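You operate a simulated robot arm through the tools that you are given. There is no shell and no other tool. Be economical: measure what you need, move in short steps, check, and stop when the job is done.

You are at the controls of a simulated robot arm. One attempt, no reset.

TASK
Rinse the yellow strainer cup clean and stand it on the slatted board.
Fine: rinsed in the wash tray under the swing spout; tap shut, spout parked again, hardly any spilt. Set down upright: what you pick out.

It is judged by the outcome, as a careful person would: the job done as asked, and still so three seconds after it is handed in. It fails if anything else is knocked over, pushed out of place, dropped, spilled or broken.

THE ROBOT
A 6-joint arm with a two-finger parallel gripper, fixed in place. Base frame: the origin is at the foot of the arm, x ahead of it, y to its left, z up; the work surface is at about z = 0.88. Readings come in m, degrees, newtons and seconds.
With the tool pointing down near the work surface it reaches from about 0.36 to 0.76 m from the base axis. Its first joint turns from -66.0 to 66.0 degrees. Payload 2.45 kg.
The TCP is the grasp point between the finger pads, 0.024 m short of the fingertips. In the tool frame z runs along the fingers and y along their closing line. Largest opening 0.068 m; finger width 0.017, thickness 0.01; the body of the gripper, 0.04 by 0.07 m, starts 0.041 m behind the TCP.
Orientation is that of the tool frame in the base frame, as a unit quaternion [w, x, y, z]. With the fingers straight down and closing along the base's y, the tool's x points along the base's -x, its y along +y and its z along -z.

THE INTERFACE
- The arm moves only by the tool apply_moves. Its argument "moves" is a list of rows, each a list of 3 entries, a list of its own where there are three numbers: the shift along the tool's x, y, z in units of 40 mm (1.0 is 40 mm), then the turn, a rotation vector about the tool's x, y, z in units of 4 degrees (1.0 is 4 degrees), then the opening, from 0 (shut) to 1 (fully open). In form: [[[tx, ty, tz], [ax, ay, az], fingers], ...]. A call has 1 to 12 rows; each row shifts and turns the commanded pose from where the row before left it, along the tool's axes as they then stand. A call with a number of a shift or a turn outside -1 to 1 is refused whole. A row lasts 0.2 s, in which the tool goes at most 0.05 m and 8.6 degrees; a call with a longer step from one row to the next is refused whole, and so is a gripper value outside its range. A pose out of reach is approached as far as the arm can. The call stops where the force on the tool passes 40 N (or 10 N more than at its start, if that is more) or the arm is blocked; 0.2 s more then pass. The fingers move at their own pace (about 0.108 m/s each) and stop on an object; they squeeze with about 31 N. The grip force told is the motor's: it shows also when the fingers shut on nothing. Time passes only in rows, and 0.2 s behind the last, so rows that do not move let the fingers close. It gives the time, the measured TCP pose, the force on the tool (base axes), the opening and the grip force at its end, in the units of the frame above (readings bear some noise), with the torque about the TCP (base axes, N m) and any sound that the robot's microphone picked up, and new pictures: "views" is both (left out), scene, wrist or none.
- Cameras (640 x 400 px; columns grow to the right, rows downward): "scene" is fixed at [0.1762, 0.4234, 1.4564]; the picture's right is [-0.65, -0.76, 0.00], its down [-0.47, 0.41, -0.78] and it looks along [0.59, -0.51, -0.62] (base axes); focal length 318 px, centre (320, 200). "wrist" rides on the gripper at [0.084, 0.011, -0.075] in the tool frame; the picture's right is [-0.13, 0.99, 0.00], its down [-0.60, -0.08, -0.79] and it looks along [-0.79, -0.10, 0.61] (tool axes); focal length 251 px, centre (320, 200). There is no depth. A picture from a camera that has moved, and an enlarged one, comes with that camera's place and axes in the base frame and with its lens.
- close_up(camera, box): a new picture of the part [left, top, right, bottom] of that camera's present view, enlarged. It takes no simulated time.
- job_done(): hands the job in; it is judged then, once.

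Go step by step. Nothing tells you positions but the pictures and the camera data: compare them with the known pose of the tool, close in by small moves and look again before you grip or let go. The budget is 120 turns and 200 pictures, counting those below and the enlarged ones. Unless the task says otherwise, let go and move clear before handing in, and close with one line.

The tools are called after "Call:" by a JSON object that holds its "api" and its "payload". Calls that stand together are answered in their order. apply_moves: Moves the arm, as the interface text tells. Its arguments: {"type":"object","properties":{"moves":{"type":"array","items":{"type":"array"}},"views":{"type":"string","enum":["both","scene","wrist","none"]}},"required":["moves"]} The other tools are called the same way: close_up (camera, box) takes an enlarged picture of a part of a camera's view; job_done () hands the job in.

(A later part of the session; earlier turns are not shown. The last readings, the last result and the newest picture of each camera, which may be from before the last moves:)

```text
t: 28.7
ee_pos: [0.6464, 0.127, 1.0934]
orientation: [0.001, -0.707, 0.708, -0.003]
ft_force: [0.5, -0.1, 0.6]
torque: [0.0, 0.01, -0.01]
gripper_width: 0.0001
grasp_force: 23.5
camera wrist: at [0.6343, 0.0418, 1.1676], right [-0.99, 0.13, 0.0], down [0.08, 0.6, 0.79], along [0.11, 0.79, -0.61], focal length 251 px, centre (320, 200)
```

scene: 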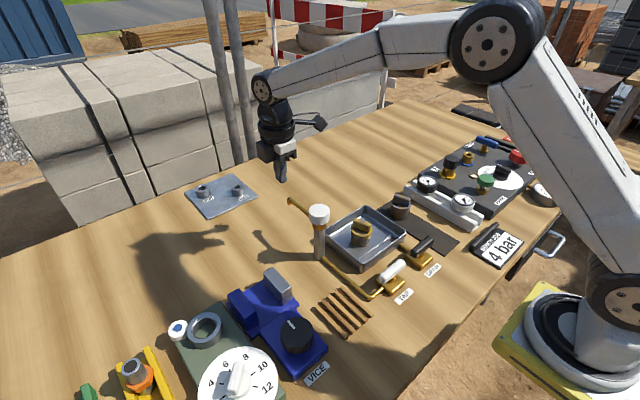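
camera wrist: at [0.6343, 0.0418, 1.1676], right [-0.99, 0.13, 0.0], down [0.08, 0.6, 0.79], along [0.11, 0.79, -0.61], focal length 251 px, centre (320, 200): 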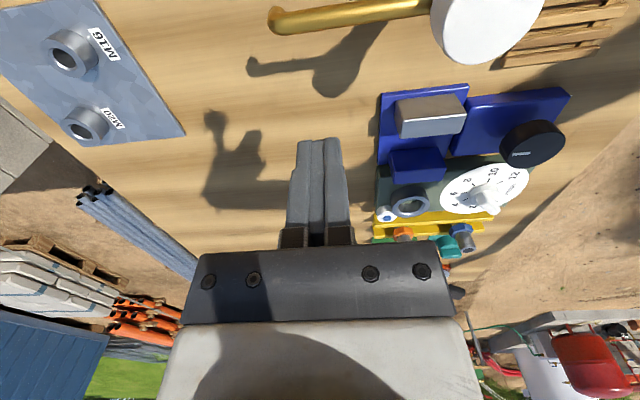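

The geometry matches. I'll descend beside the arm to z≈0.992 and check.

Call:
{"api": "apply_moves", "payload": {"moves": [[[0, 0, 0.7], [0, 0, 0], 0], [[0, 0, 0.7], [0, 0, 0], 0], [[0, 0, 0.6], [0, 0, 0], 0], [[0, 0, 0.5], [0, 0, 0], 0], [[0, 0, 0], [0, 0, 0], 0]]}}

Call:
{"api": "close_up", "payload": {"camera": "scene", "box": [250, 130, 410, 280]}}

```text
t: 29.9
ee_pos: [0.6469, 0.126, 0.9926]
orientation: [0.002, -0.706, 0.708, -0.002]
ft_force: [0.0, 0.0, 0.6]
torque: [-0.04, 0.02, 0.0]
gripper_width: 0.0
grasp_force: 23.9
camera wrist: at [0.6345, 0.0417, 1.067], right [-0.99, 0.13, 0.0], down [0.08, 0.6, 0.79], along [0.11, 0.79, -0.61], focal length 251 px, centre (320, 200)
```

scene: 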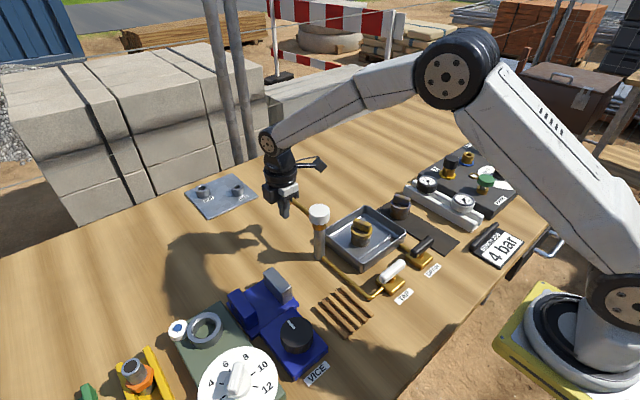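
wrist: 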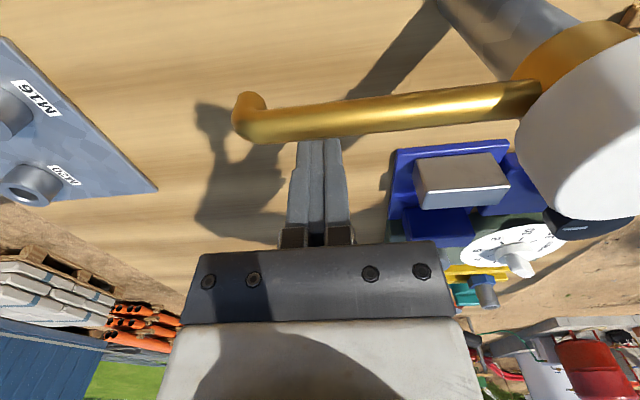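

```text
2.67 times, centred on (330, 205) of scene
camera zoom: at [0.1762, 0.4234, 1.4564], right [-0.65, -0.76, 0.0], down [-0.47, 0.41, -0.78], along [0.59, -0.51, -0.62], focal length 847 px, centre (293, 187)
```

zoom: 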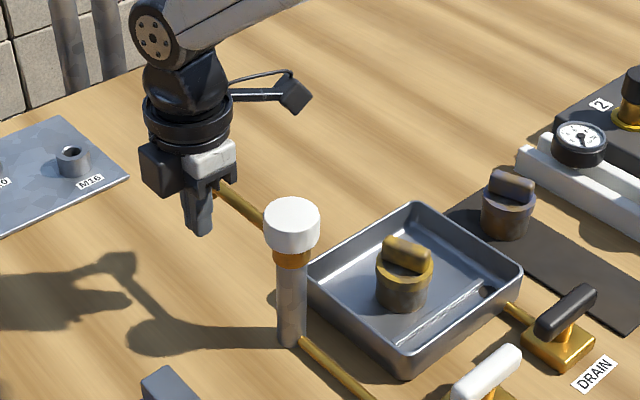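

The finger is beside the arm with clear space. I'll push the arm round the arc to about 40° and look.

Call:
{"api": "apply_moves", "payload": {"moves": [[[0.39, 0, 0], [0, 0, 0], 0], [[0.39, 0, 0], [0, 0, 0], 0], [[0.39, 0, 0], [0, 0, 0], 0], [[0.365, 0.13, 0], [0, 0, 0], 0], [[0.365, 0.13, 0], [0, 0, 0], 0], [[0, 0, 0], [0, 0, 0], 0]], "views": "wrist"}}

Call:
{"api": "close_up", "payload": {"camera": "scene", "box": [250, 130, 410, 280]}}

```text
t: 31.3
ee_pos: [0.6358, 0.0497, 0.9936]
orientation: [0.002, -0.705, 0.709, -0.001]
ft_force: [0.7, 0.1, -0.9]
torque: [0.01, 0.01, -0.02]
gripper_width: 0.0
grasp_force: 23.4
camera wrist: at [0.623, -0.035, 1.0678], right [-0.99, 0.13, 0.0], down [0.08, 0.6, 0.79], along [0.11, 0.79, -0.61], focal length 251 px, centre (320, 200)
```

wrist: 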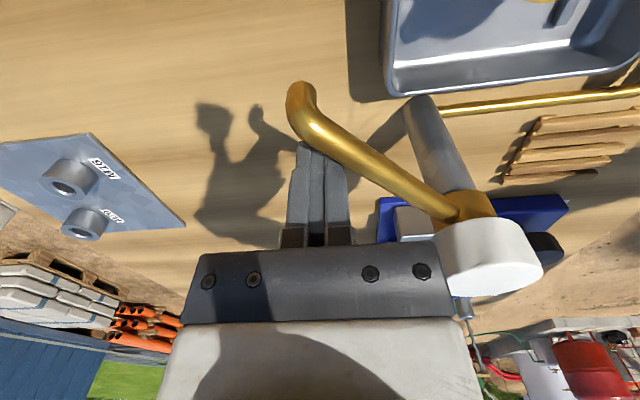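

```text
2.67 times, centred on (330, 205) of scene
camera zoom: at [0.1762, 0.4234, 1.4564], right [-0.65, -0.76, 0.0], down [-0.47, 0.41, -0.78], along [0.59, -0.51, -0.62], focal length 847 px, centre (293, 187)
```

zoom: 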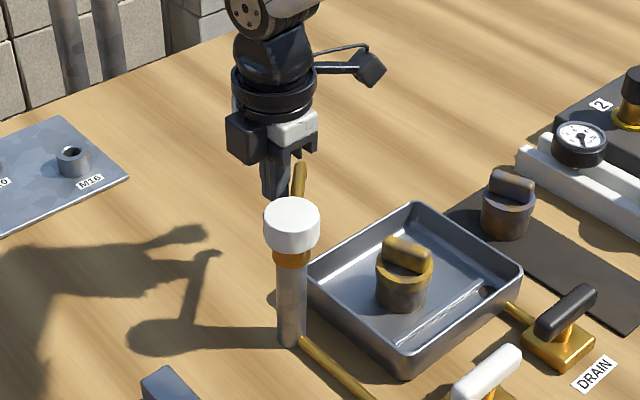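

Call:
{"api": "apply_moves", "payload": {"moves": [[[0.3, 0.25, 0], [0, 0, 0], 0], [[0.3, 0.25, 0], [0, 0, 0], 0], [[0.195, 0.335, 0], [0, 0, 0], 0], [[0.195, 0.335, 0], [0, 0, 0], 0], [[0.06, 0.285, 0], [0, 0, 0], 0], [[0.06, 0.285, 0], [0, 0, 0], 0], [[0, 0, 0], [0, 0, 0], 0]], "views": "wrist"}}

Call:
{"api": "close_up", "payload": {"camera": "scene", "box": [250, 130, 410, 280]}}

```text
t: 32.7
ee_pos: [0.5761, 0.0081, 0.9953]
orientation: [0.012, -0.706, 0.708, -0.012]
ft_force: [10.5, -0.1, 3.2]
torque: [0.02, 0.01, -0.03]
gripper_width: 0.0
grasp_force: 23.2
stopped in row 6: the force on the tool passed its limit at 48 N (the readings are from after the stop); the commanded pose is now the measured one
camera wrist: at [0.5625, -0.0772, 1.07], right [-0.99, 0.13, -0.03], down [0.05, 0.6, 0.8], along [0.13, 0.79, -0.6], focal length 251 px, centre (320, 200)
```

wrist: 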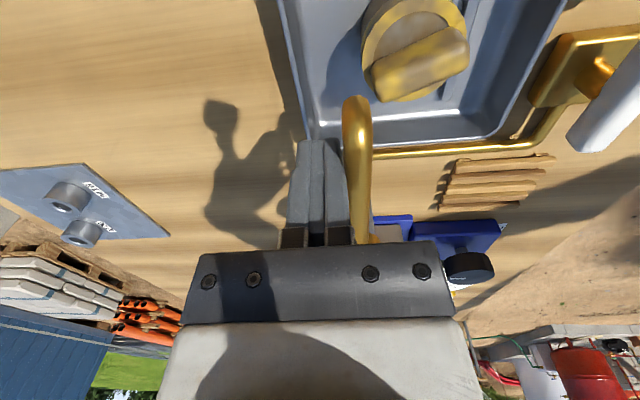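

```text
2.67 times, centred on (330, 205) of scene
camera zoom: at [0.1765, 0.4234, 1.4563], right [-0.65, -0.76, 0.0], down [-0.47, 0.41, -0.78], along [0.59, -0.51, -0.62], focal length 847 px, centre (293, 187)
```

zoom: 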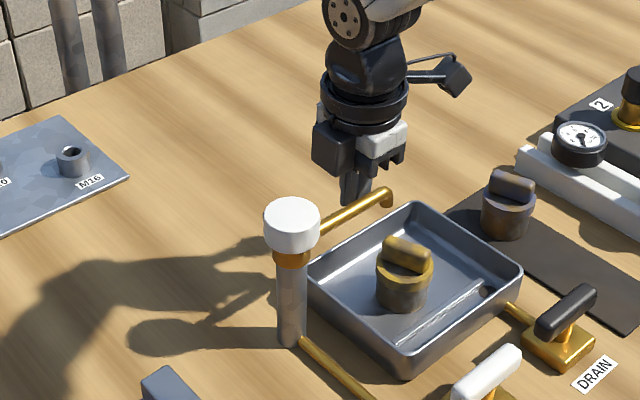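

The spout hit its end stop at 90°, with the outlet at about (0.563, -0.02). The cup is at x≈0.527, so it needs about 25 mm in +x, almost to the tray wall. I'll back off, rise, and go down behind the cup to nudge it.

Call:
{"api": "apply_moves", "payload": {"moves": [[[0, -0.2, 0], [0, 0, 0], 0], [[0, 0, -0.8], [0, 0, 0], 0], [[0, 0, -0.8], [0, 0, 0], 0], [[0, 0, -0.8], [0, 0, 0], 0], [[0.133, 0.85, 0], [0, 0, 0], 0], [[0.133, 0.85, 0], [0, 0, 0], 0], [[0.133, 0.85, 0], [0, 0, 0], 0], [[0, 0, 0], [0, 0, 0], 0]], "views": "wrist"}}

Call:
{"api": "close_up", "payload": {"camera": "scene", "box": [280, 160, 420, 290]}}

Call:
{"api": "close_up", "payload": {"camera": "wrist", "box": [220, 0, 420, 140]}}

```text
t: 34.5
ee_pos: [0.478, -0.0077, 1.0861]
orientation: [0.01, -0.706, 0.708, -0.009]
ft_force: [0.7, -0.2, 0.4]
torque: [0.0, 0.02, -0.03]
gripper_width: 0.0
grasp_force: 24.0
camera wrist: at [0.4641, -0.0919, 1.1618], right [-0.99, 0.13, -0.03], down [0.06, 0.6, 0.8], along [0.12, 0.79, -0.61], focal length 251 px, centre (320, 200)
```

wrist: 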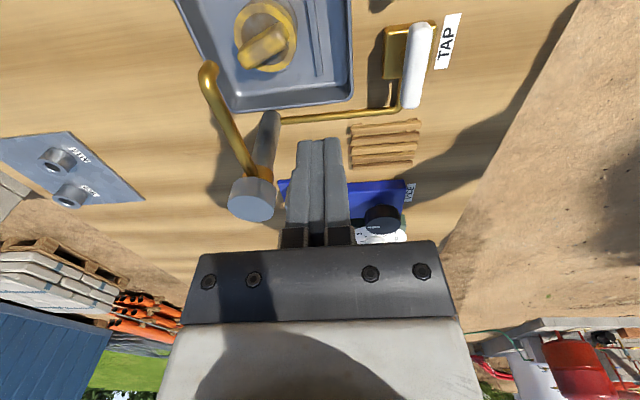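

```text
3.08 times, centred on (350, 225) of scene
camera zoom: at [0.1762, 0.4234, 1.4564], right [-0.65, -0.76, 0.0], down [-0.47, 0.41, -0.78], along [0.59, -0.51, -0.62], focal length 977 px, centre (228, 123)
```

zoom: 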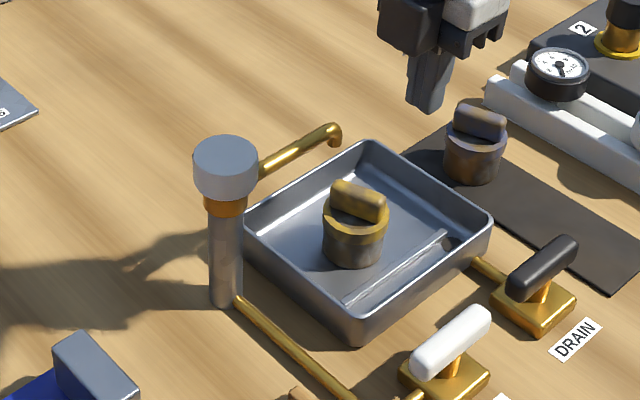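

```text
2.86 times, centred on (320, 70) of wrist
camera zoom: at [0.4641, -0.0919, 1.1618], right [-0.99, 0.13, -0.03], down [0.06, 0.6, 0.8], along [0.12, 0.79, -0.61], focal length 718 px, centre (320, 571)
```

zoom: 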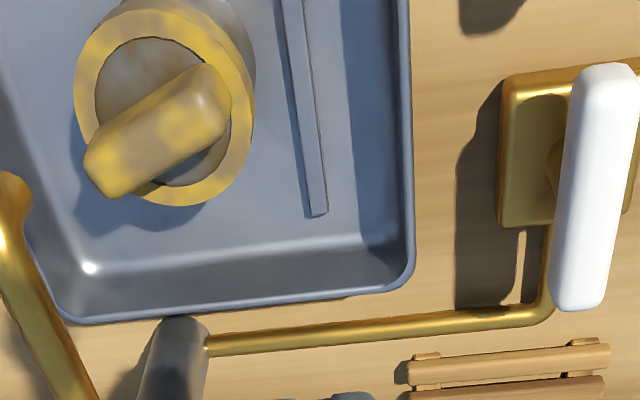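

The cup is at (0.526, -0.013) and the outlet at (0.56, -0.021). I'll come down behind the cup, above the low rib.

Call:
{"api": "apply_moves", "payload": {"moves": [[[-0.09, -0.05, 0.7], [0, 0, 0], 0], [[0, 0, 0.7], [0, 0, 0], 0], [[0, 0, 0.7], [0, 0, 0], 0], [[0, 0, 0.7], [0, 0, 0], 0], [[0, 0, 0.6], [0, 0, 0], 0], [[0, 0, 0.4], [0, 0, 0], 0], [[0, 0, 0], [0, 0, 0], 0]], "views": "wrist"}}

Call:
{"api": "close_up", "payload": {"camera": "scene", "box": [300, 160, 420, 280]}}

```text
t: 36.1
ee_pos: [0.4832, -0.0036, 0.9377]
orientation: [0.009, -0.706, 0.708, -0.009]
ft_force: [0.3, 1.4, 0.5]
torque: [0.0, -0.03, 0.0]
gripper_width: 0.0001
grasp_force: 23.8
camera wrist: at [0.47, -0.0884, 1.0108], right [-0.99, 0.13, -0.03], down [0.06, 0.6, 0.8], along [0.12, 0.79, -0.61], focal length 251 px, centre (320, 200)
```

wrist: 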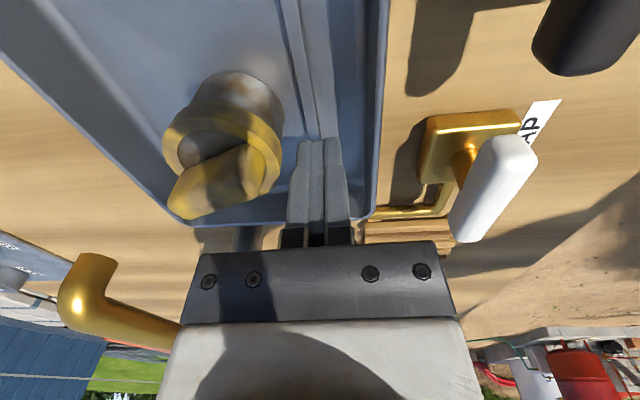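

```text
3.33 times, centred on (360, 220) of scene
camera zoom: at [0.1762, 0.4234, 1.4564], right [-0.65, -0.76, 0.0], down [-0.47, 0.41, -0.78], along [0.59, -0.51, -0.62], focal length 1059 px, centre (187, 133)
```

zoom: 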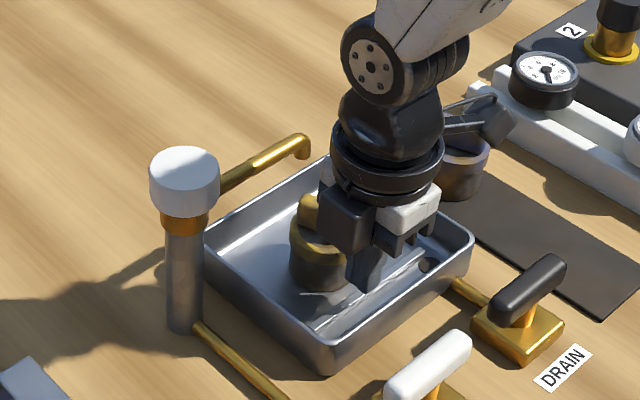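

Pushing in this orientation would bring the 70 mm wide gripper body close to the spout hook. I'll turn the tool back 90° here so the narrow side faces the spout.

Call:
{"api": "apply_moves", "payload": {"moves": [[[0, 0.1, 0], [0, 0, 1], 0], [[0, 0, 0], [0, 0, 1], 0], [[0, 0, 0], [0, 0, 1], 0], [[0, 0, 0], [0, 0, 1], 0], [[0, 0, 0], [0, 0, 1], 0], [[0, 0, 0], [0, 0, 1], 0], [[0, 0, 0], [0, 0, 1], 0], [[0, 0, 0], [0, 0, 1], 0], [[0, 0, 0], [0, 0, 1], 0], [[0, 0, 0], [0, 0, 1], 0], [[0, 0, 0], [0, 0, 1], 0], [[0, 0, 0], [0, 0, 1], 0]], "views": "none"}}

Call:
{"api": "apply_moves", "payload": {"moves": [[[0, 0, 0], [0, 0, 1], 0], [[0, 0, 0], [0, 0, 1], 0], [[0, 0, 0], [0, 0, 1], 0], [[0, 0, 0], [0, 0, 1], 0], [[0, 0, 0], [0, 0, 1], 0], [[0, 0, 0], [0, 0, 1], 0], [[0, 0, 0], [0, 0, 1], 0], [[0, 0, 0], [0, 0, 1], 0], [[0, 0, 0], [0, 0, 1], 0], [[0, 0, 0], [0, 0, 1], 0], [[0, 0, 0], [0, 0, 0.5], 0]]}}

Call:
{"api": "close_up", "payload": {"camera": "scene", "box": [300, 160, 420, 280]}}

```text
t: 38.7
ee_pos: [0.4798, -0.0047, 0.9359]
orientation: [0.013, -0.355, 0.935, -0.004]
ft_force: [0.5, 0.6, -0.5]
torque: [-0.04, 0.03, 0.0]
gripper_width: 0.0001
grasp_force: 23.6
```

```text
t: 41.1
ee_pos: [0.4801, -0.0033, 0.9365]
orientation: [0.014, 0.002, 1.0, -0.001]
ft_force: [-0.5, 0.1, -0.1]
torque: [0.0, 0.0, 0.01]
gripper_width: 0.0002
grasp_force: 23.8
camera wrist: at [0.3937, 0.0063, 1.0084], right [0.13, 0.99, 0.0], down [0.58, -0.08, 0.81], along [0.8, -0.11, -0.59], focal length 251 px, centre (320, 200)
```

scene: 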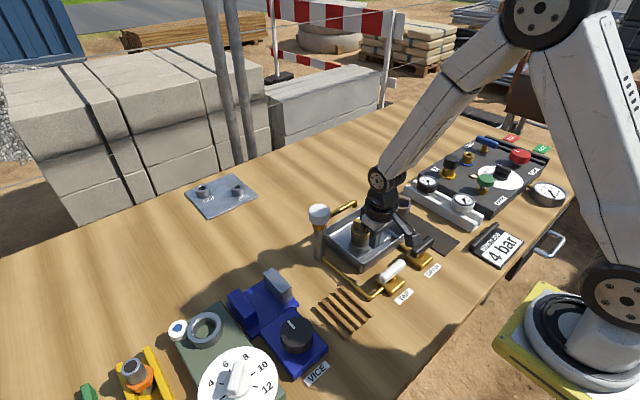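
wrist: 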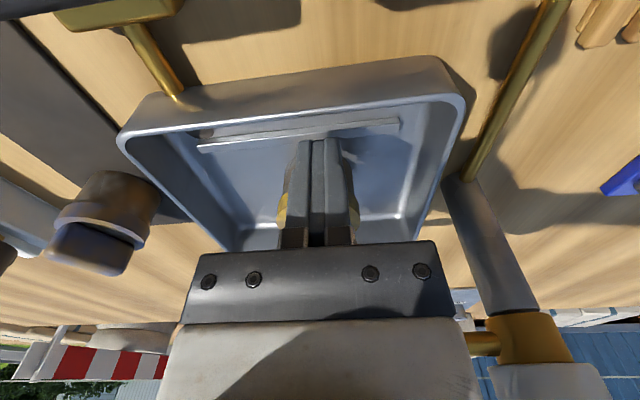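

```text
3.33 times, centred on (360, 220) of scene
camera zoom: at [0.1762, 0.4234, 1.4564], right [-0.65, -0.76, 0.0], down [-0.47, 0.41, -0.78], along [0.59, -0.51, -0.62], focal length 1059 px, centre (187, 133)
```

zoom: 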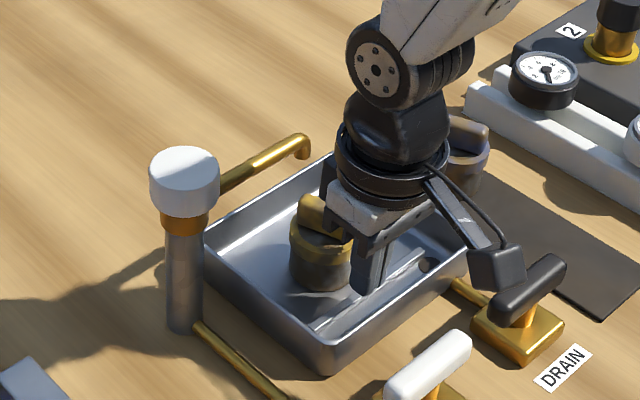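

Call:
{"api": "apply_moves", "payload": {"moves": [[[-0.15, 0, 0.1], [0, 0, 0], 0], [[-0.15, 0, 0], [0, 0, 0], 0], [[-0.12, -0.04, 0], [0, 0, 0], 0], [[-0.12, -0.05, 0], [0, 0, 0], 0], [[-0.12, -0.05, 0], [0, 0, 0], 0], [[-0.12, -0.05, 0], [0, 0, 0], 0], [[0, 0, 0], [0, 0, 0], 0]]}}

Call:
{"api": "close_up", "payload": {"camera": "scene", "box": [300, 160, 420, 280]}}

```text
t: 42.7
ee_pos: [0.5127, -0.0125, 0.9328]
orientation: [0.014, 0.002, 1.0, -0.001]
ft_force: [0.4, -0.9, 0.2]
torque: [-0.01, 0.02, -0.02]
gripper_width: 0.0
grasp_force: 23.3
camera wrist: at [0.4253, -0.0016, 1.005], right [0.13, 0.99, 0.0], down [0.58, -0.08, 0.81], along [0.8, -0.11, -0.59], focal length 251 px, centre (320, 200)
```

scene: 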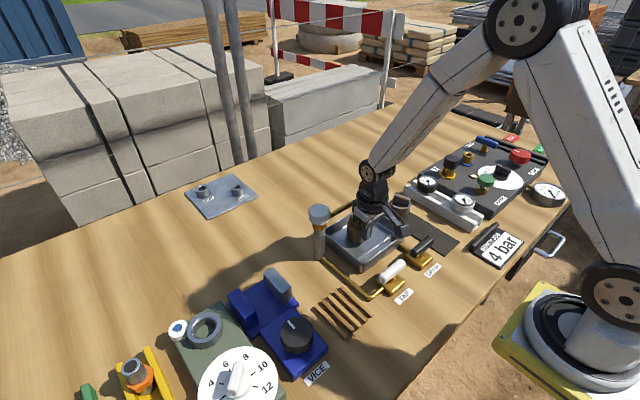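
wrist: 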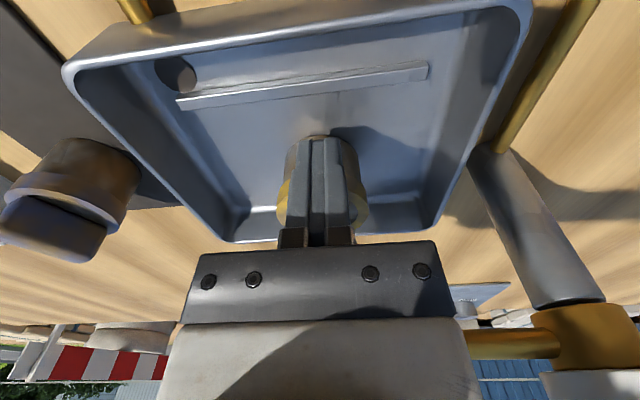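

```text
3.33 times, centred on (360, 220) of scene
camera zoom: at [0.1762, 0.4234, 1.4564], right [-0.65, -0.76, 0.0], down [-0.47, 0.41, -0.78], along [0.59, -0.51, -0.62], focal length 1059 px, centre (187, 133)
```

zoom: 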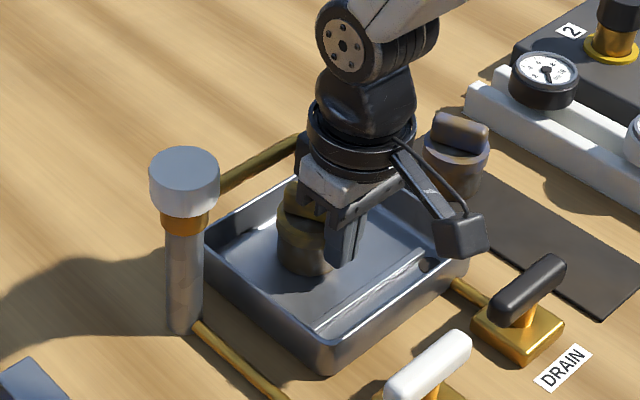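

Call:
{"api": "apply_moves", "payload": {"moves": [[[-0.08, -0.02, 0], [0, 0, 0], 0], [[-0.08, -0.02, 0], [0, 0, 0], 0], [[0, 0, 0], [0, 0, 0], 0], [[0.6, 0, 0], [0, 0, 0], 0], [[0, 0, -0.9], [0, 0, 0], 0], [[0, 0, -0.9], [0, 0, 0], 0], [[0.8, 0, -0.9], [0, 0, 0], 0], [[0.8, 0, -0.9], [0, 0, 0], 0], [[0.3, 0, 0], [0, 0, 0], 0]]}}

Call:
{"api": "close_up", "payload": {"camera": "scene", "box": [280, 160, 420, 290]}}

Call:
{"api": "close_up", "payload": {"camera": "wrist", "box": [220, 0, 480, 200]}}

```text
t: 44.7
ee_pos: [0.4138, -0.0127, 1.0741]
orientation: [0.013, 0.002, 1.0, 0.0]
ft_force: [-0.4, 0.1, 0.4]
torque: [0.0, -0.02, 0.04]
gripper_width: 0.0
grasp_force: 23.4
camera wrist: at [0.3272, -0.0021, 1.1461], right [0.13, 0.99, 0.0], down [0.58, -0.08, 0.81], along [0.8, -0.1, -0.59], focal length 251 px, centre (320, 200)
```

scene: 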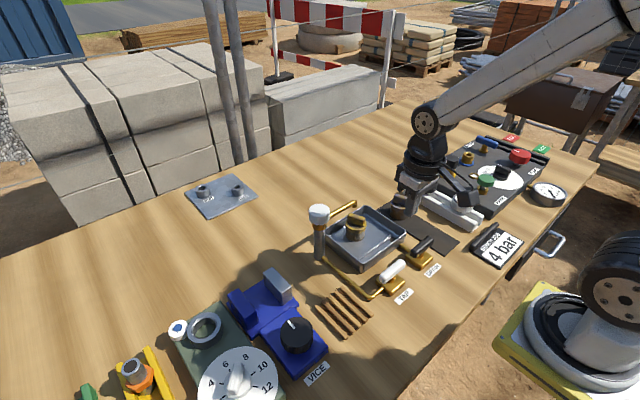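
wrist: 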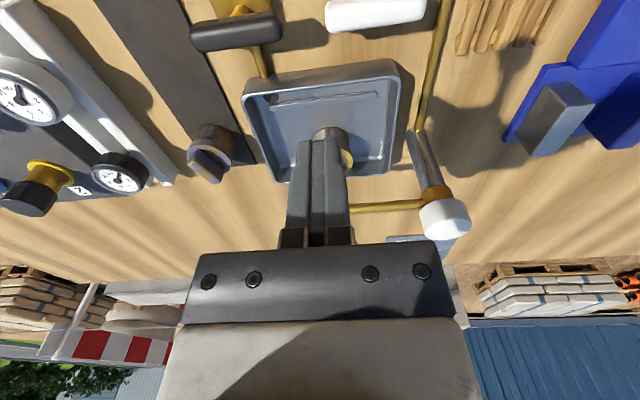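

```text
3.08 times, centred on (350, 225) of scene
camera zoom: at [0.1762, 0.4234, 1.4564], right [-0.65, -0.76, 0.0], down [-0.47, 0.41, -0.78], along [0.59, -0.51, -0.62], focal length 977 px, centre (228, 123)
```

zoom: 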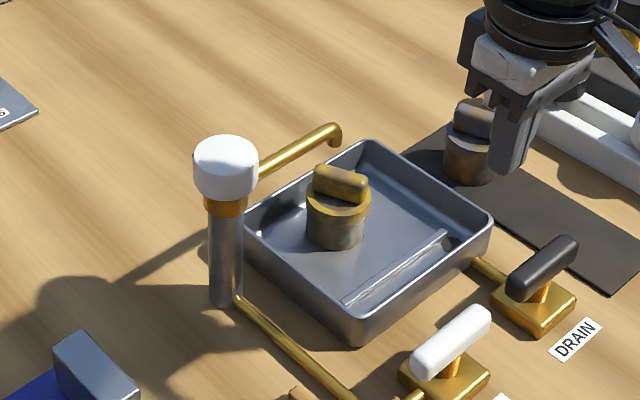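

```text
2.00 times, centred on (350, 100) of wrist
camera zoom: at [0.3272, -0.0021, 1.1461], right [0.13, 0.99, 0.0], down [0.58, -0.08, 0.81], along [0.8, -0.1, -0.59], focal length 503 px, centre (260, 400)
```

zoom: 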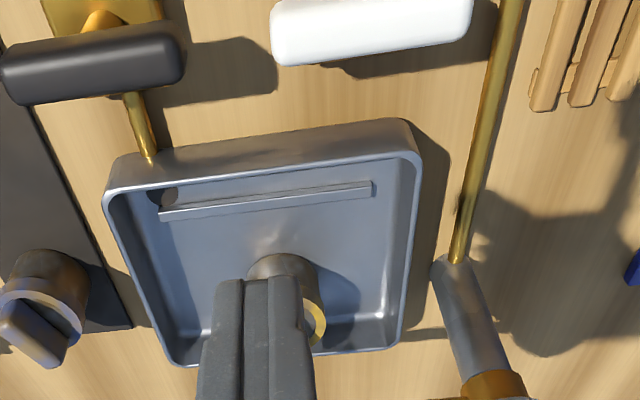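

The cup is now at about (0.546, -0.010), and the outlet falls near its far edge. I'll give it a diagonal nudge of about 12 mm toward (+x, -y) from its near-left side.

Call:
{"api": "apply_moves", "payload": {"moves": [[[-0.82, 0.31, 0], [0, 0, 0], 0], [[-0.82, 0.31, 0], [0, 0, 0], 0], [[-0.81, 0.3, 0], [0, 0, 0], 0], [[0, 0, 0.9], [0, 0, 0], 0], [[0, 0, 0.9], [0, 0, 0], 0], [[0, 0, 0.9], [0, 0, 0], 0], [[0, 0, 0.6], [0, 0, 0], 0], [[0, 0, 0.3], [0, 0, 0], 0], [[0, 0, 0], [0, 0, 0], 0]], "views": "wrist"}}

Call:
{"api": "close_up", "payload": {"camera": "scene", "box": [280, 160, 420, 290]}}

```text
t: 46.7
ee_pos: [0.5162, 0.0219, 0.9326]
orientation: [0.014, 0.002, 1.0, 0.001]
ft_force: [-2.7, -0.3, 1.4]
torque: [0.04, -0.14, 0.01]
gripper_width: 0.0002
grasp_force: 23.7
camera wrist: at [0.4292, 0.033, 1.0049], right [0.13, 0.99, 0.0], down [0.58, -0.08, 0.81], along [0.8, -0.11, -0.59], focal length 251 px, centre (320, 200)
```

wrist: 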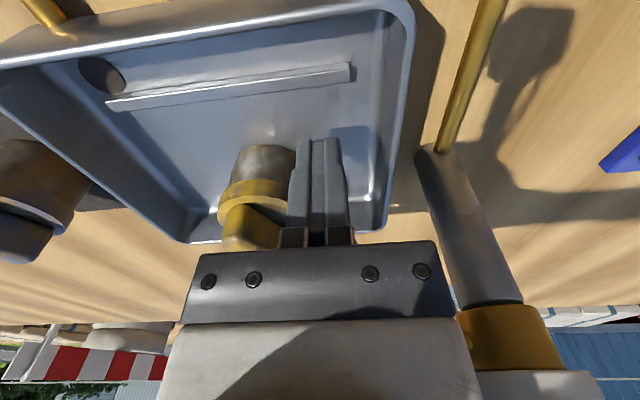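

```text
3.08 times, centred on (350, 225) of scene
camera zoom: at [0.1762, 0.4234, 1.4564], right [-0.65, -0.76, 0.0], down [-0.47, 0.41, -0.78], along [0.59, -0.51, -0.62], focal length 977 px, centre (228, 123)
```

zoom: 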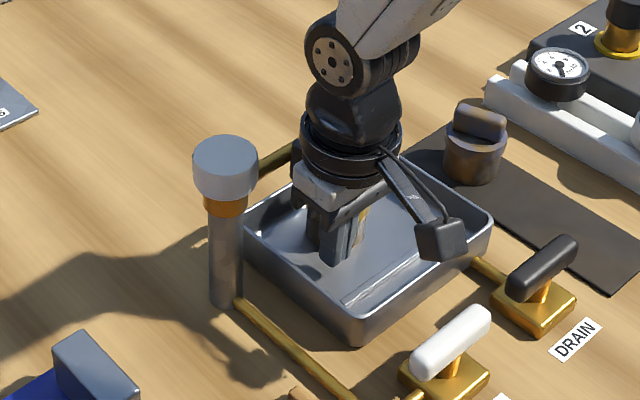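

Call:
{"api": "apply_moves", "payload": {"moves": [[[-0.1, -0.13, 0], [0, 0, 0], 0], [[-0.1, -0.13, 0], [0, 0, 0], 0], [[-0.1, -0.14, 0], [0, 0, 0], 0], [[0, 0, 0], [0, 0, 0], 0]], "views": "wrist"}}

Call:
{"api": "close_up", "payload": {"camera": "scene", "box": [280, 160, 420, 290]}}

```text
t: 47.7
ee_pos: [0.5287, 0.0064, 0.9335]
orientation: [0.014, 0.002, 1.0, 0.0]
ft_force: [0.9, -0.3, -1.1]
torque: [0.0, 0.01, -0.01]
gripper_width: 0.0
grasp_force: 23.4
camera wrist: at [0.4415, 0.0171, 1.0056], right [0.13, 0.99, 0.0], down [0.58, -0.08, 0.81], along [0.8, -0.1, -0.59], focal length 251 px, centre (320, 200)
```

wrist: 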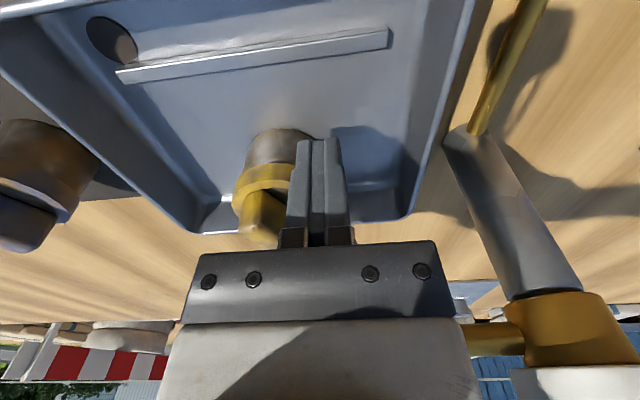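

```text
3.08 times, centred on (350, 225) of scene
camera zoom: at [0.1762, 0.4234, 1.4564], right [-0.65, -0.76, 0.0], down [-0.47, 0.41, -0.78], along [0.59, -0.51, -0.62], focal length 977 px, centre (228, 123)
```

zoom: 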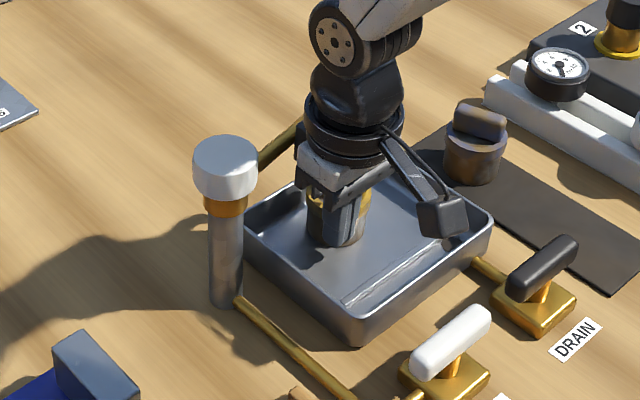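

Call:
{"api": "apply_moves", "payload": {"moves": [[[0.4, 0.3, 0], [0, 0, 0], 0], [[0.2, 0.1, 0], [0, 0, 0], 0], [[0, 0, -0.9], [0, 0, 0], 0], [[0, 0, -0.9], [0, 0, 0], 0], [[0, 0, -0.9], [0, 0, 0], 0], [[0.6, -0.5, -0.9], [0, 0, 0], 0], [[0.9, -0.8, 0], [0, 0, 0], 0], [[0.9, -0.8, 0], [0, 0, 0], 0], [[0.3, -0.8, 0], [0, 0, 0], 0], [[0, 0, 0], [0, 0, 0], 0]], "views": "wrist"}}

Call:
{"api": "close_up", "payload": {"camera": "scene", "box": [280, 160, 420, 290]}}

Call:
{"api": "close_up", "payload": {"camera": "wrist", "box": [300, 0, 560, 200]}}

```text
t: 49.9
ee_pos: [0.3915, -0.0927, 1.075]
orientation: [0.014, 0.002, 1.0, 0.0]
ft_force: [0.0, -0.3, -0.3]
torque: [-0.01, -0.01, 0.04]
gripper_width: 0.0
grasp_force: 23.8
camera wrist: at [0.3051, -0.0819, 1.1466], right [0.13, 0.99, 0.0], down [0.58, -0.08, 0.81], along [0.8, -0.1, -0.59], focal length 251 px, centre (320, 200)
```

wrist: 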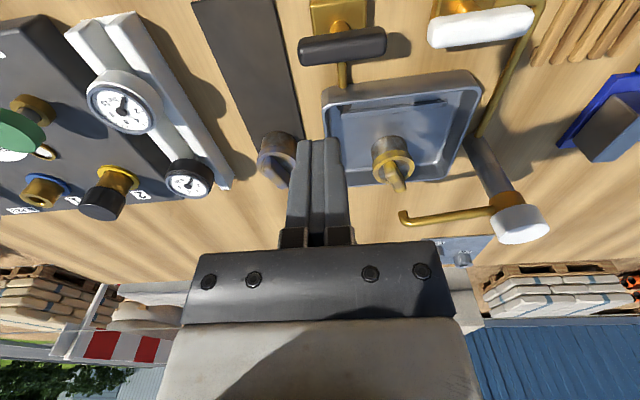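

```text
3.08 times, centred on (350, 225) of scene
camera zoom: at [0.1762, 0.4234, 1.4564], right [-0.65, -0.76, 0.0], down [-0.47, 0.41, -0.78], along [0.59, -0.51, -0.62], focal length 977 px, centre (228, 123)
```

zoom: 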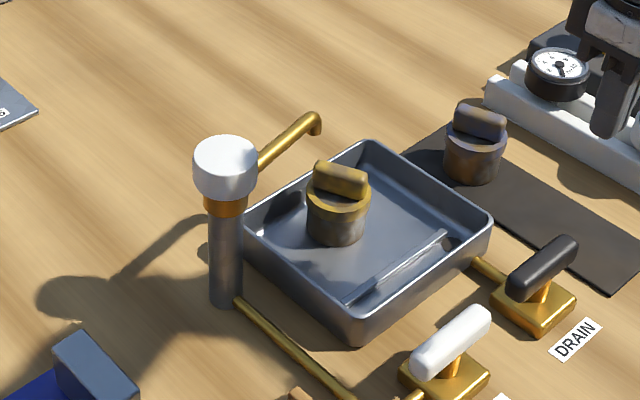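

```text
2.00 times, centred on (430, 100) of wrist
camera zoom: at [0.3051, -0.0819, 1.1466], right [0.13, 0.99, 0.0], down [0.58, -0.08, 0.81], along [0.8, -0.1, -0.59], focal length 503 px, centre (100, 400)
```

zoom: 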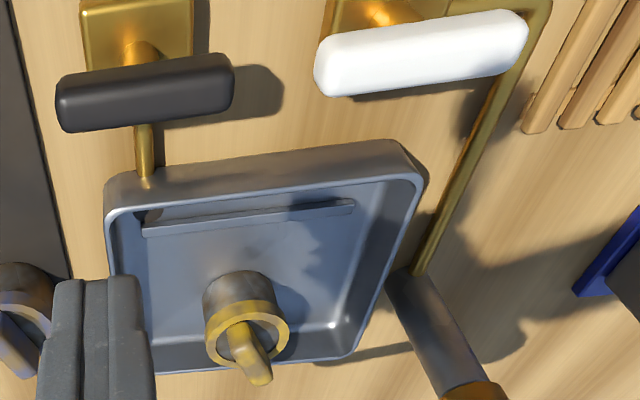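

The gripper bumped the spout back to about -79°. Triangulation puts the cup at about (0.551, -0.017), which is nearly under the outlet at its stop, (0.559, -0.014). I'll push the spout back onto its stop from the +x side.

Call:
{"api": "apply_moves", "payload": {"moves": [[[-0.815, 0.36, -0.06], [0, 0, 0], 0], [[-0.815, 0.36, -0.06], [0, 0, 0], 0], [[-0.815, 0.36, -0.06], [0, 0, 0], 0], [[-0.815, 0.36, -0.06], [0, 0, 0], 0], [[-0.815, 0.36, -0.06], [0, 0, 0], 0], [[-0.815, 0.36, -0.06], [0, 0, 0], 0], [[-0.9, 0.36, 0], [0, 0, 0], 0], [[0, 0, 0.9], [0, 0, 0], 0], [[0, 0, 0.9], [0, 0, 0], 0], [[0, 0, 0.5], [0, 0, 0], 0], [[0, 0, 0], [0, 0, 0], 0]], "views": "wrist"}}

Call:
{"api": "close_up", "payload": {"camera": "scene", "box": [280, 160, 420, 290]}}

```text
t: 52.3
ee_pos: [0.6247, 0.0073, 1.0029]
orientation: [0.014, 0.001, 1.0, 0.0]
ft_force: [0.2, 0.0, -0.6]
torque: [0.02, 0.02, 0.0]
gripper_width: 0.0
grasp_force: 23.6
camera wrist: at [0.5388, 0.0172, 1.0749], right [0.13, 0.99, 0.0], down [0.58, -0.08, 0.81], along [0.8, -0.11, -0.59], focal length 251 px, centre (320, 200)
```

wrist: 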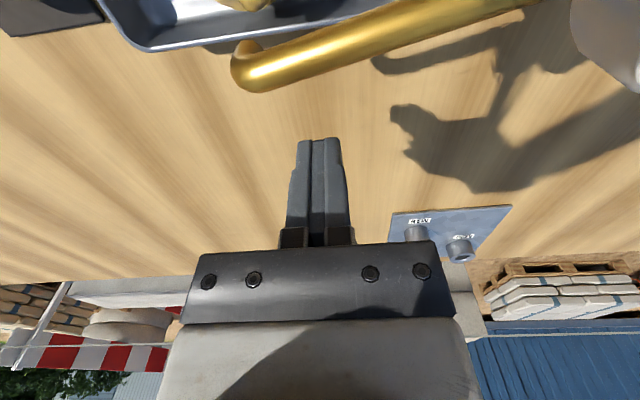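

```text
3.08 times, centred on (350, 225) of scene
camera zoom: at [0.1762, 0.4234, 1.4564], right [-0.65, -0.76, 0.0], down [-0.47, 0.41, -0.78], along [0.59, -0.51, -0.62], focal length 977 px, centre (228, 123)
```

zoom: 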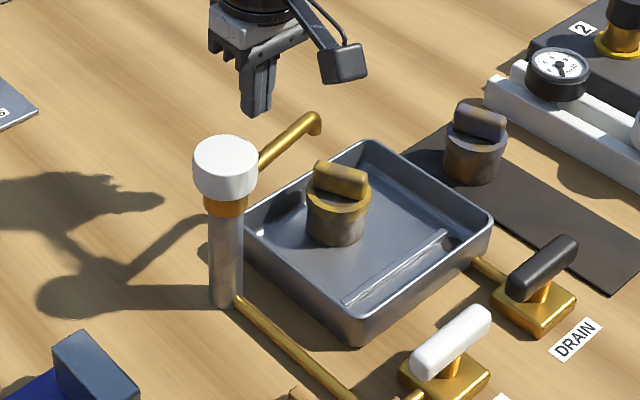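

Call:
{"api": "apply_moves", "payload": {"moves": [[[0.3, 0, 0.2], [0, 0, 0], 0], [[0.3, 0, 0], [0, 0, 0], 0], [[0.2, 0, 0], [0, 0, 0], 0], [[0.2, 0, 0], [0, 0, 0], 0], [[0.1, 0, 0], [0, 0, 0], 0], [[0.07, 0, 0], [0, 0, 0], 0], [[0.07, 0, 0], [0, 0, 0], 0], [[0, 0, 0], [0, 0, 0], 0]], "views": "wrist"}}

Call:
{"api": "close_up", "payload": {"camera": "scene", "box": [280, 160, 420, 290]}}

```text
t: 54.1
ee_pos: [0.5761, 0.0074, 0.9921]
orientation: [0.014, 0.003, 1.0, -0.001]
ft_force: [-0.1, 0.5, -0.2]
torque: [-0.01, -0.02, -0.04]
gripper_width: 0.0
grasp_force: 23.1
camera wrist: at [0.4898, 0.0181, 1.0652], right [0.13, 0.99, 0.0], down [0.58, -0.08, 0.81], along [0.8, -0.1, -0.59], focal length 251 px, centre (320, 200)
```

wrist: 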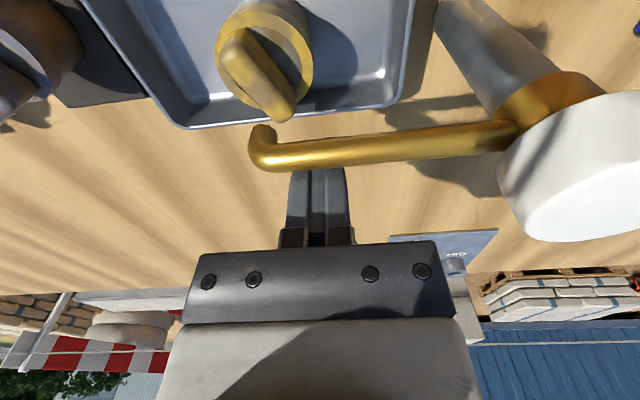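

```text
3.08 times, centred on (350, 225) of scene
camera zoom: at [0.1762, 0.4234, 1.4564], right [-0.65, -0.76, 0.0], down [-0.47, 0.41, -0.78], along [0.59, -0.51, -0.62], focal length 977 px, centre (228, 123)
```

zoom: 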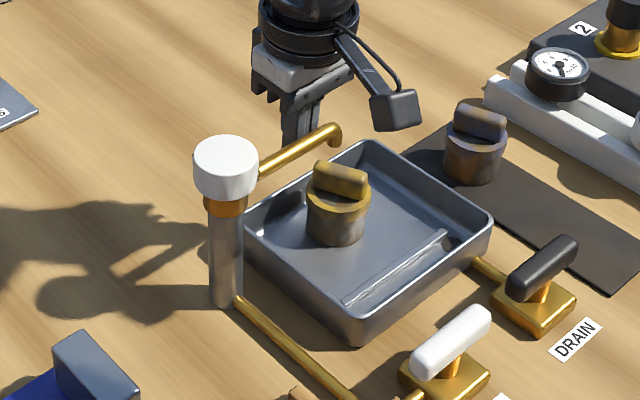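

The outlet is now above the cup's top plate, about 9 mm off its centre. I'll retreat from the spout and go to the -x side of the tap handle, whose pivot is near (0.400, 0.029) and which lies along y.

Call:
{"api": "apply_moves", "payload": {"moves": [[[-0.2, 0, 0], [0, 0, 0], 0], [[0, 0, -0.85], [0, 0, 0], 0], [[0, 0, -0.85], [0, 0, 0], 0], [[0, 0, -0.85], [0, 0, 0], 0], [[0.85, -0.03, 0], [0, 0, 0], 0], [[0.85, -0.03, 0], [0, 0, 0], 0], [[0.85, -0.03, 0], [0, 0, 0], 0], [[0.85, -0.03, 0], [0, 0, 0], 0], [[0.85, -0.03, 0], [0, 0, 0], 0], [[0.75, -0.03, 0], [0, 0, 0], 0], [[0, 0, 0], [0, 0, 0], 0]], "views": "wrist"}}

Call:
{"api": "close_up", "payload": {"camera": "scene", "box": [280, 170, 450, 310]}}

Call:
{"api": "close_up", "payload": {"camera": "wrist", "box": [200, 0, 480, 190]}}

```text
t: 56.5
ee_pos: [0.3813, 0.0003, 1.0902]
orientation: [0.014, 0.001, 1.0, 0.0]
ft_force: [0.2, -0.3, 0.8]
torque: [0.01, 0.03, 0.02]
gripper_width: 0.0
grasp_force: 23.3
camera wrist: at [0.2949, 0.0115, 1.1619], right [0.13, 0.99, 0.0], down [0.58, -0.08, 0.81], along [0.8, -0.11, -0.59], focal length 251 px, centre (320, 200)
```

wrist: 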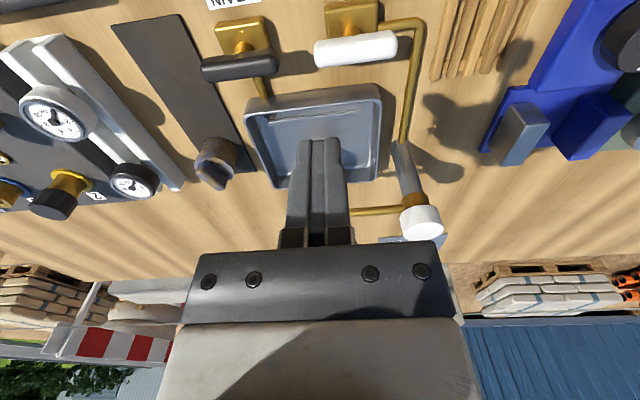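

```text
2.86 times, centred on (365, 240) of scene
camera zoom: at [0.1762, 0.4234, 1.4564], right [-0.65, -0.76, 0.0], down [-0.47, 0.41, -0.78], along [0.59, -0.51, -0.62], focal length 908 px, centre (191, 86)
```

zoom: 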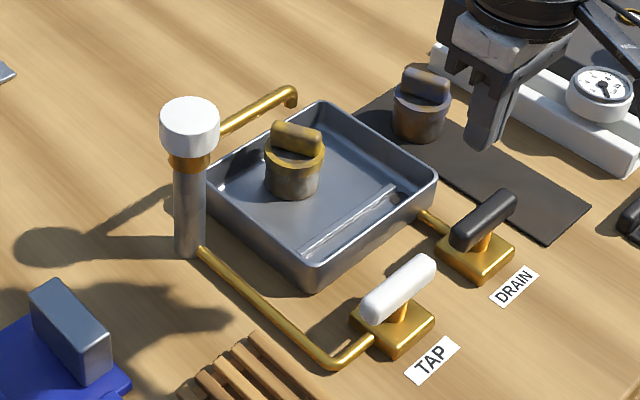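

```text
2.11 times, centred on (340, 95) of wrist
camera zoom: at [0.2949, 0.0115, 1.1619], right [0.13, 0.99, 0.0], down [0.58, -0.08, 0.81], along [0.8, -0.11, -0.59], focal length 529 px, centre (278, 421)
```

zoom: 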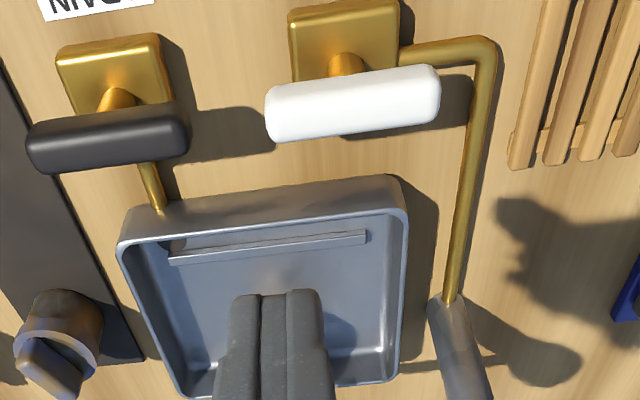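

Call:
{"api": "apply_moves", "payload": {"moves": [[[0.28, 0.07, 0.6], [0, 0, 0], 0], [[0, 0, 0.8], [0, 0, 0], 0], [[0, 0, 0.8], [0, 0, 0], 0], [[0, 0, 0.8], [0, 0, 0], 0], [[0, 0, 0.55], [0, 0, 0], 0], [[0, 0, 0], [0, 0, 0], 0]], "views": "wrist"}}

Call:
{"api": "close_up", "payload": {"camera": "scene", "box": [340, 230, 460, 320]}}

```text
t: 57.9
ee_pos: [0.3751, 0.0041, 0.9477]
orientation: [0.014, 0.003, 1.0, -0.001]
ft_force: [0.4, 0.6, 0.7]
torque: [0.04, 0.0, 0.0]
gripper_width: 0.0002
grasp_force: 23.8
camera wrist: at [0.2878, 0.0147, 1.0191], right [0.13, 0.99, 0.0], down [0.58, -0.08, 0.81], along [0.8, -0.1, -0.59], focal length 251 px, centre (320, 200)
```

wrist: 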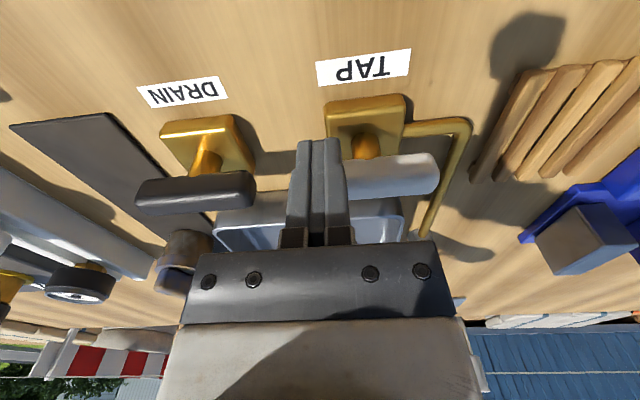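

```text
4.44 times, centred on (400, 275) of scene
camera zoom: at [0.1762, 0.4234, 1.4564], right [-0.65, -0.76, 0.0], down [-0.47, 0.41, -0.78], along [0.59, -0.51, -0.62], focal length 1412 px, centre (-36, -133)
```

zoom: 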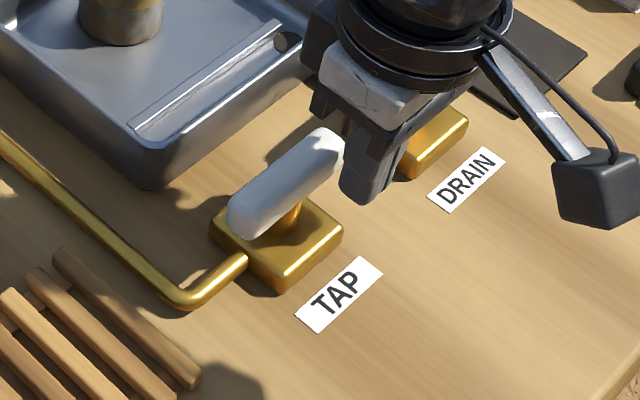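

The finger is behind the handle's -y end. I'll push it gently toward +x and watch.

Call:
{"api": "apply_moves", "payload": {"moves": [[[-0.15, 0, 0], [0, 0, 0], 0], [[-0.15, 0, 0], [0, 0, 0], 0], [[-0.15, 0, 0], [0, 0, 0], 0], [[-0.15, 0, 0], [0, 0, 0], 0], [[0, 0, 0], [0, 0, 0], 0]], "views": "none"}}

Call:
{"api": "close_up", "payload": {"camera": "scene", "box": [280, 170, 450, 310]}}

```text
t: 59.1
ee_pos: [0.401, 0.0039, 0.9478]
orientation: [0.017, 0.002, 1.0, 0.001]
ft_force: [0.2, 0.5, 0.9]
torque: [0.0, -0.02, 0.03]
gripper_width: 0.0
grasp_force: 23.6
```

```text
2.86 times, centred on (365, 240) of scene
camera zoom: at [0.1762, 0.4234, 1.4564], right [-0.65, -0.76, 0.0], down [-0.47, 0.41, -0.78], along [0.59, -0.51, -0.62], focal length 908 px, centre (191, 86)
```

zoom: 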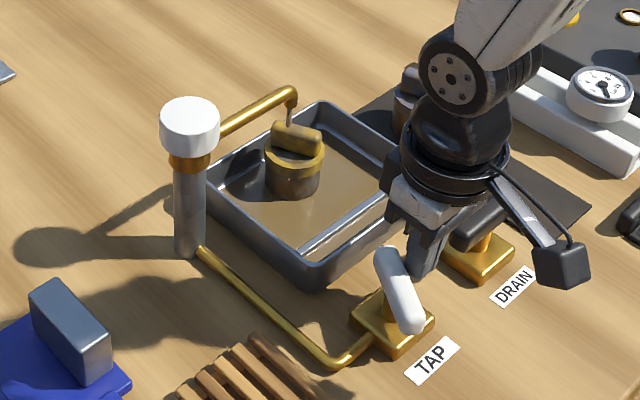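

It works: the handle turned, the stream hits the cup, and dirty water is collecting in the tray. I'll wait a moment and check the level.

Call:
{"api": "apply_moves", "payload": {"moves": [[[0, 0, 0], [0, 0, 0], 0], [[0, 0, 0], [0, 0, 0], 0], [[0, 0, 0], [0, 0, 0], 0]], "views": "none"}}

Call:
{"api": "close_up", "payload": {"camera": "scene", "box": [300, 180, 400, 270]}}

```text
t: 59.9
ee_pos: [0.3985, 0.004, 0.9473]
orientation: [0.013, 0.002, 1.0, 0.0]
ft_force: [0.0, 1.0, -0.1]
torque: [-0.01, 0.03, -0.02]
gripper_width: 0.0
grasp_force: 23.8
```

```text
4.44 times, centred on (350, 225) of scene
camera zoom: at [0.1762, 0.4234, 1.4564], right [-0.65, -0.76, 0.0], down [-0.47, 0.41, -0.78], along [0.59, -0.51, -0.62], focal length 1412 px, centre (187, 89)
```

zoom: 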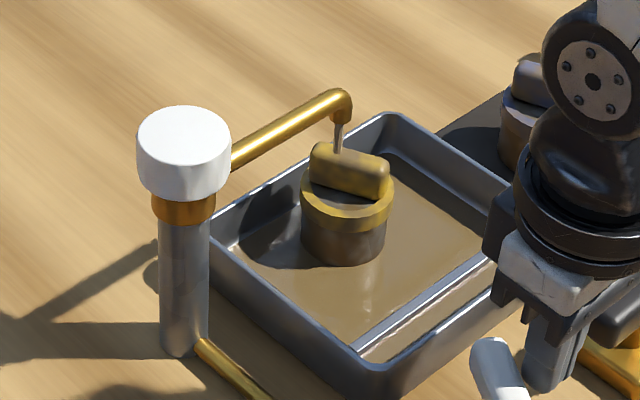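

Call:
{"api": "apply_moves", "payload": {"moves": [[[0, 0, 0], [0, 0, 0], 0], [[0, 0, 0], [0, 0, 0], 0], [[0, 0, 0], [0, 0, 0], 0], [[0, 0, 0], [0, 0, 0], 0], [[0, 0, 0], [0, 0, 0], 0], [[0, 0, 0], [0, 0, 0], 0]], "views": "none"}}

Call:
{"api": "close_up", "payload": {"camera": "scene", "box": [300, 180, 400, 270]}}

```text
t: 61.3
ee_pos: [0.3981, 0.0043, 0.9475]
orientation: [0.014, 0.001, 1.0, 0.0]
ft_force: [0.5, -0.2, 0.1]
torque: [0.01, -0.02, 0.0]
gripper_width: 0.0
grasp_force: 24.0
```

```text
4.44 times, centred on (350, 225) of scene
camera zoom: at [0.1762, 0.4234, 1.4564], right [-0.65, -0.76, 0.0], down [-0.47, 0.41, -0.78], along [0.59, -0.51, -0.62], focal length 1412 px, centre (187, 89)
```

zoom: 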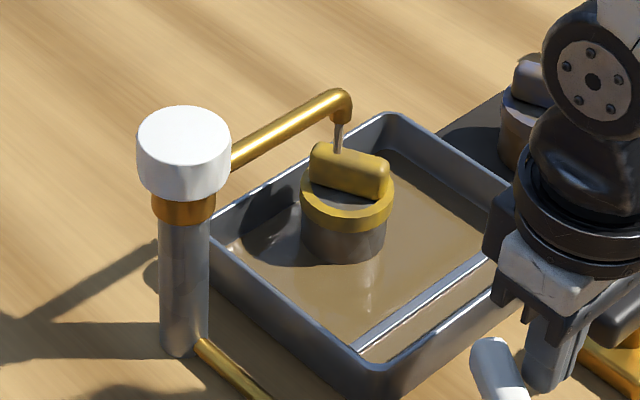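

The cup is coming clean and the level is barely changing. I'll give it more time.

Call:
{"api": "apply_moves", "payload": {"moves": [[[0, 0, 0], [0, 0, 0], 0], [[0, 0, 0], [0, 0, 0], 0], [[0, 0, 0], [0, 0, 0], 0], [[0, 0, 0], [0, 0, 0], 0], [[0, 0, 0], [0, 0, 0], 0], [[0, 0, 0], [0, 0, 0], 0], [[0, 0, 0], [0, 0, 0], 0], [[0, 0, 0], [0, 0, 0], 0], [[0, 0, 0], [0, 0, 0], 0], [[0, 0, 0], [0, 0, 0], 0]], "views": "none"}}

Call:
{"api": "close_up", "payload": {"camera": "scene", "box": [300, 180, 400, 270]}}

```text
t: 63.5
ee_pos: [0.3994, 0.0039, 0.9479]
orientation: [0.014, 0.002, 1.0, 0.0]
ft_force: [-0.2, 0.1, 1.0]
torque: [0.01, 0.03, 0.02]
gripper_width: 0.0003
grasp_force: 23.7
```

```text
4.44 times, centred on (350, 225) of scene
camera zoom: at [0.1762, 0.4234, 1.4564], right [-0.65, -0.76, 0.0], down [-0.47, 0.41, -0.78], along [0.59, -0.51, -0.62], focal length 1412 px, centre (187, 89)
```

zoom: 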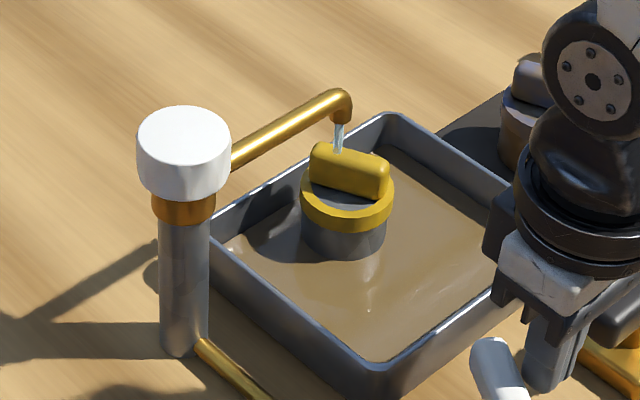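

The cup is clean and the water runs clear, though the level is rising. I'll shut the tap by going over to the handle's other side and pushing it back.

Call:
{"api": "apply_moves", "payload": {"moves": [[[0, 0, -0.65], [0, 0, 0], 0], [[0, 0, -0.65], [0, 0, 0], 0], [[-0.49, 0.49, 0], [0, 0, 0], 0], [[-0.49, 0.49, 0], [0, 0, 0], 0], [[0, 0, 0.65], [0, 0, 0], 0], [[0, 0, 0.65], [0, 0, 0], 0], [[0.175, -0.34, 0], [0, 0, 0], 0], [[0.1, -0.36, 0], [0, 0, 0], 0], [[0.25, -0.34, 0], [0, 0, 0], 0], [[0.08, -0.04, 0], [0, 0, 0], 0], [[0, 0, 0], [0, 0, 0], 0]], "views": "none"}}

Call:
{"api": "close_up", "payload": {"camera": "scene", "box": [280, 170, 450, 310]}}

```text
t: 65.9
ee_pos: [0.4172, -0.0005, 0.9485]
orientation: [0.017, 0.002, 1.0, 0.0]
ft_force: [20.2, 3.5, -1.3]
torque: [0.12, -0.24, 0.03]
gripper_width: 0.0001
grasp_force: 23.5
```

```text
2.86 times, centred on (365, 240) of scene
camera zoom: at [0.1768, 0.4235, 1.4563], right [-0.65, -0.76, 0.0], down [-0.47, 0.41, -0.78], along [0.59, -0.51, -0.63], focal length 908 px, centre (191, 86)
```

zoom: 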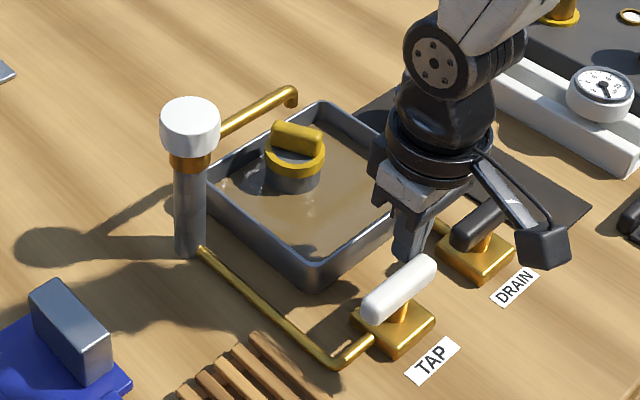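

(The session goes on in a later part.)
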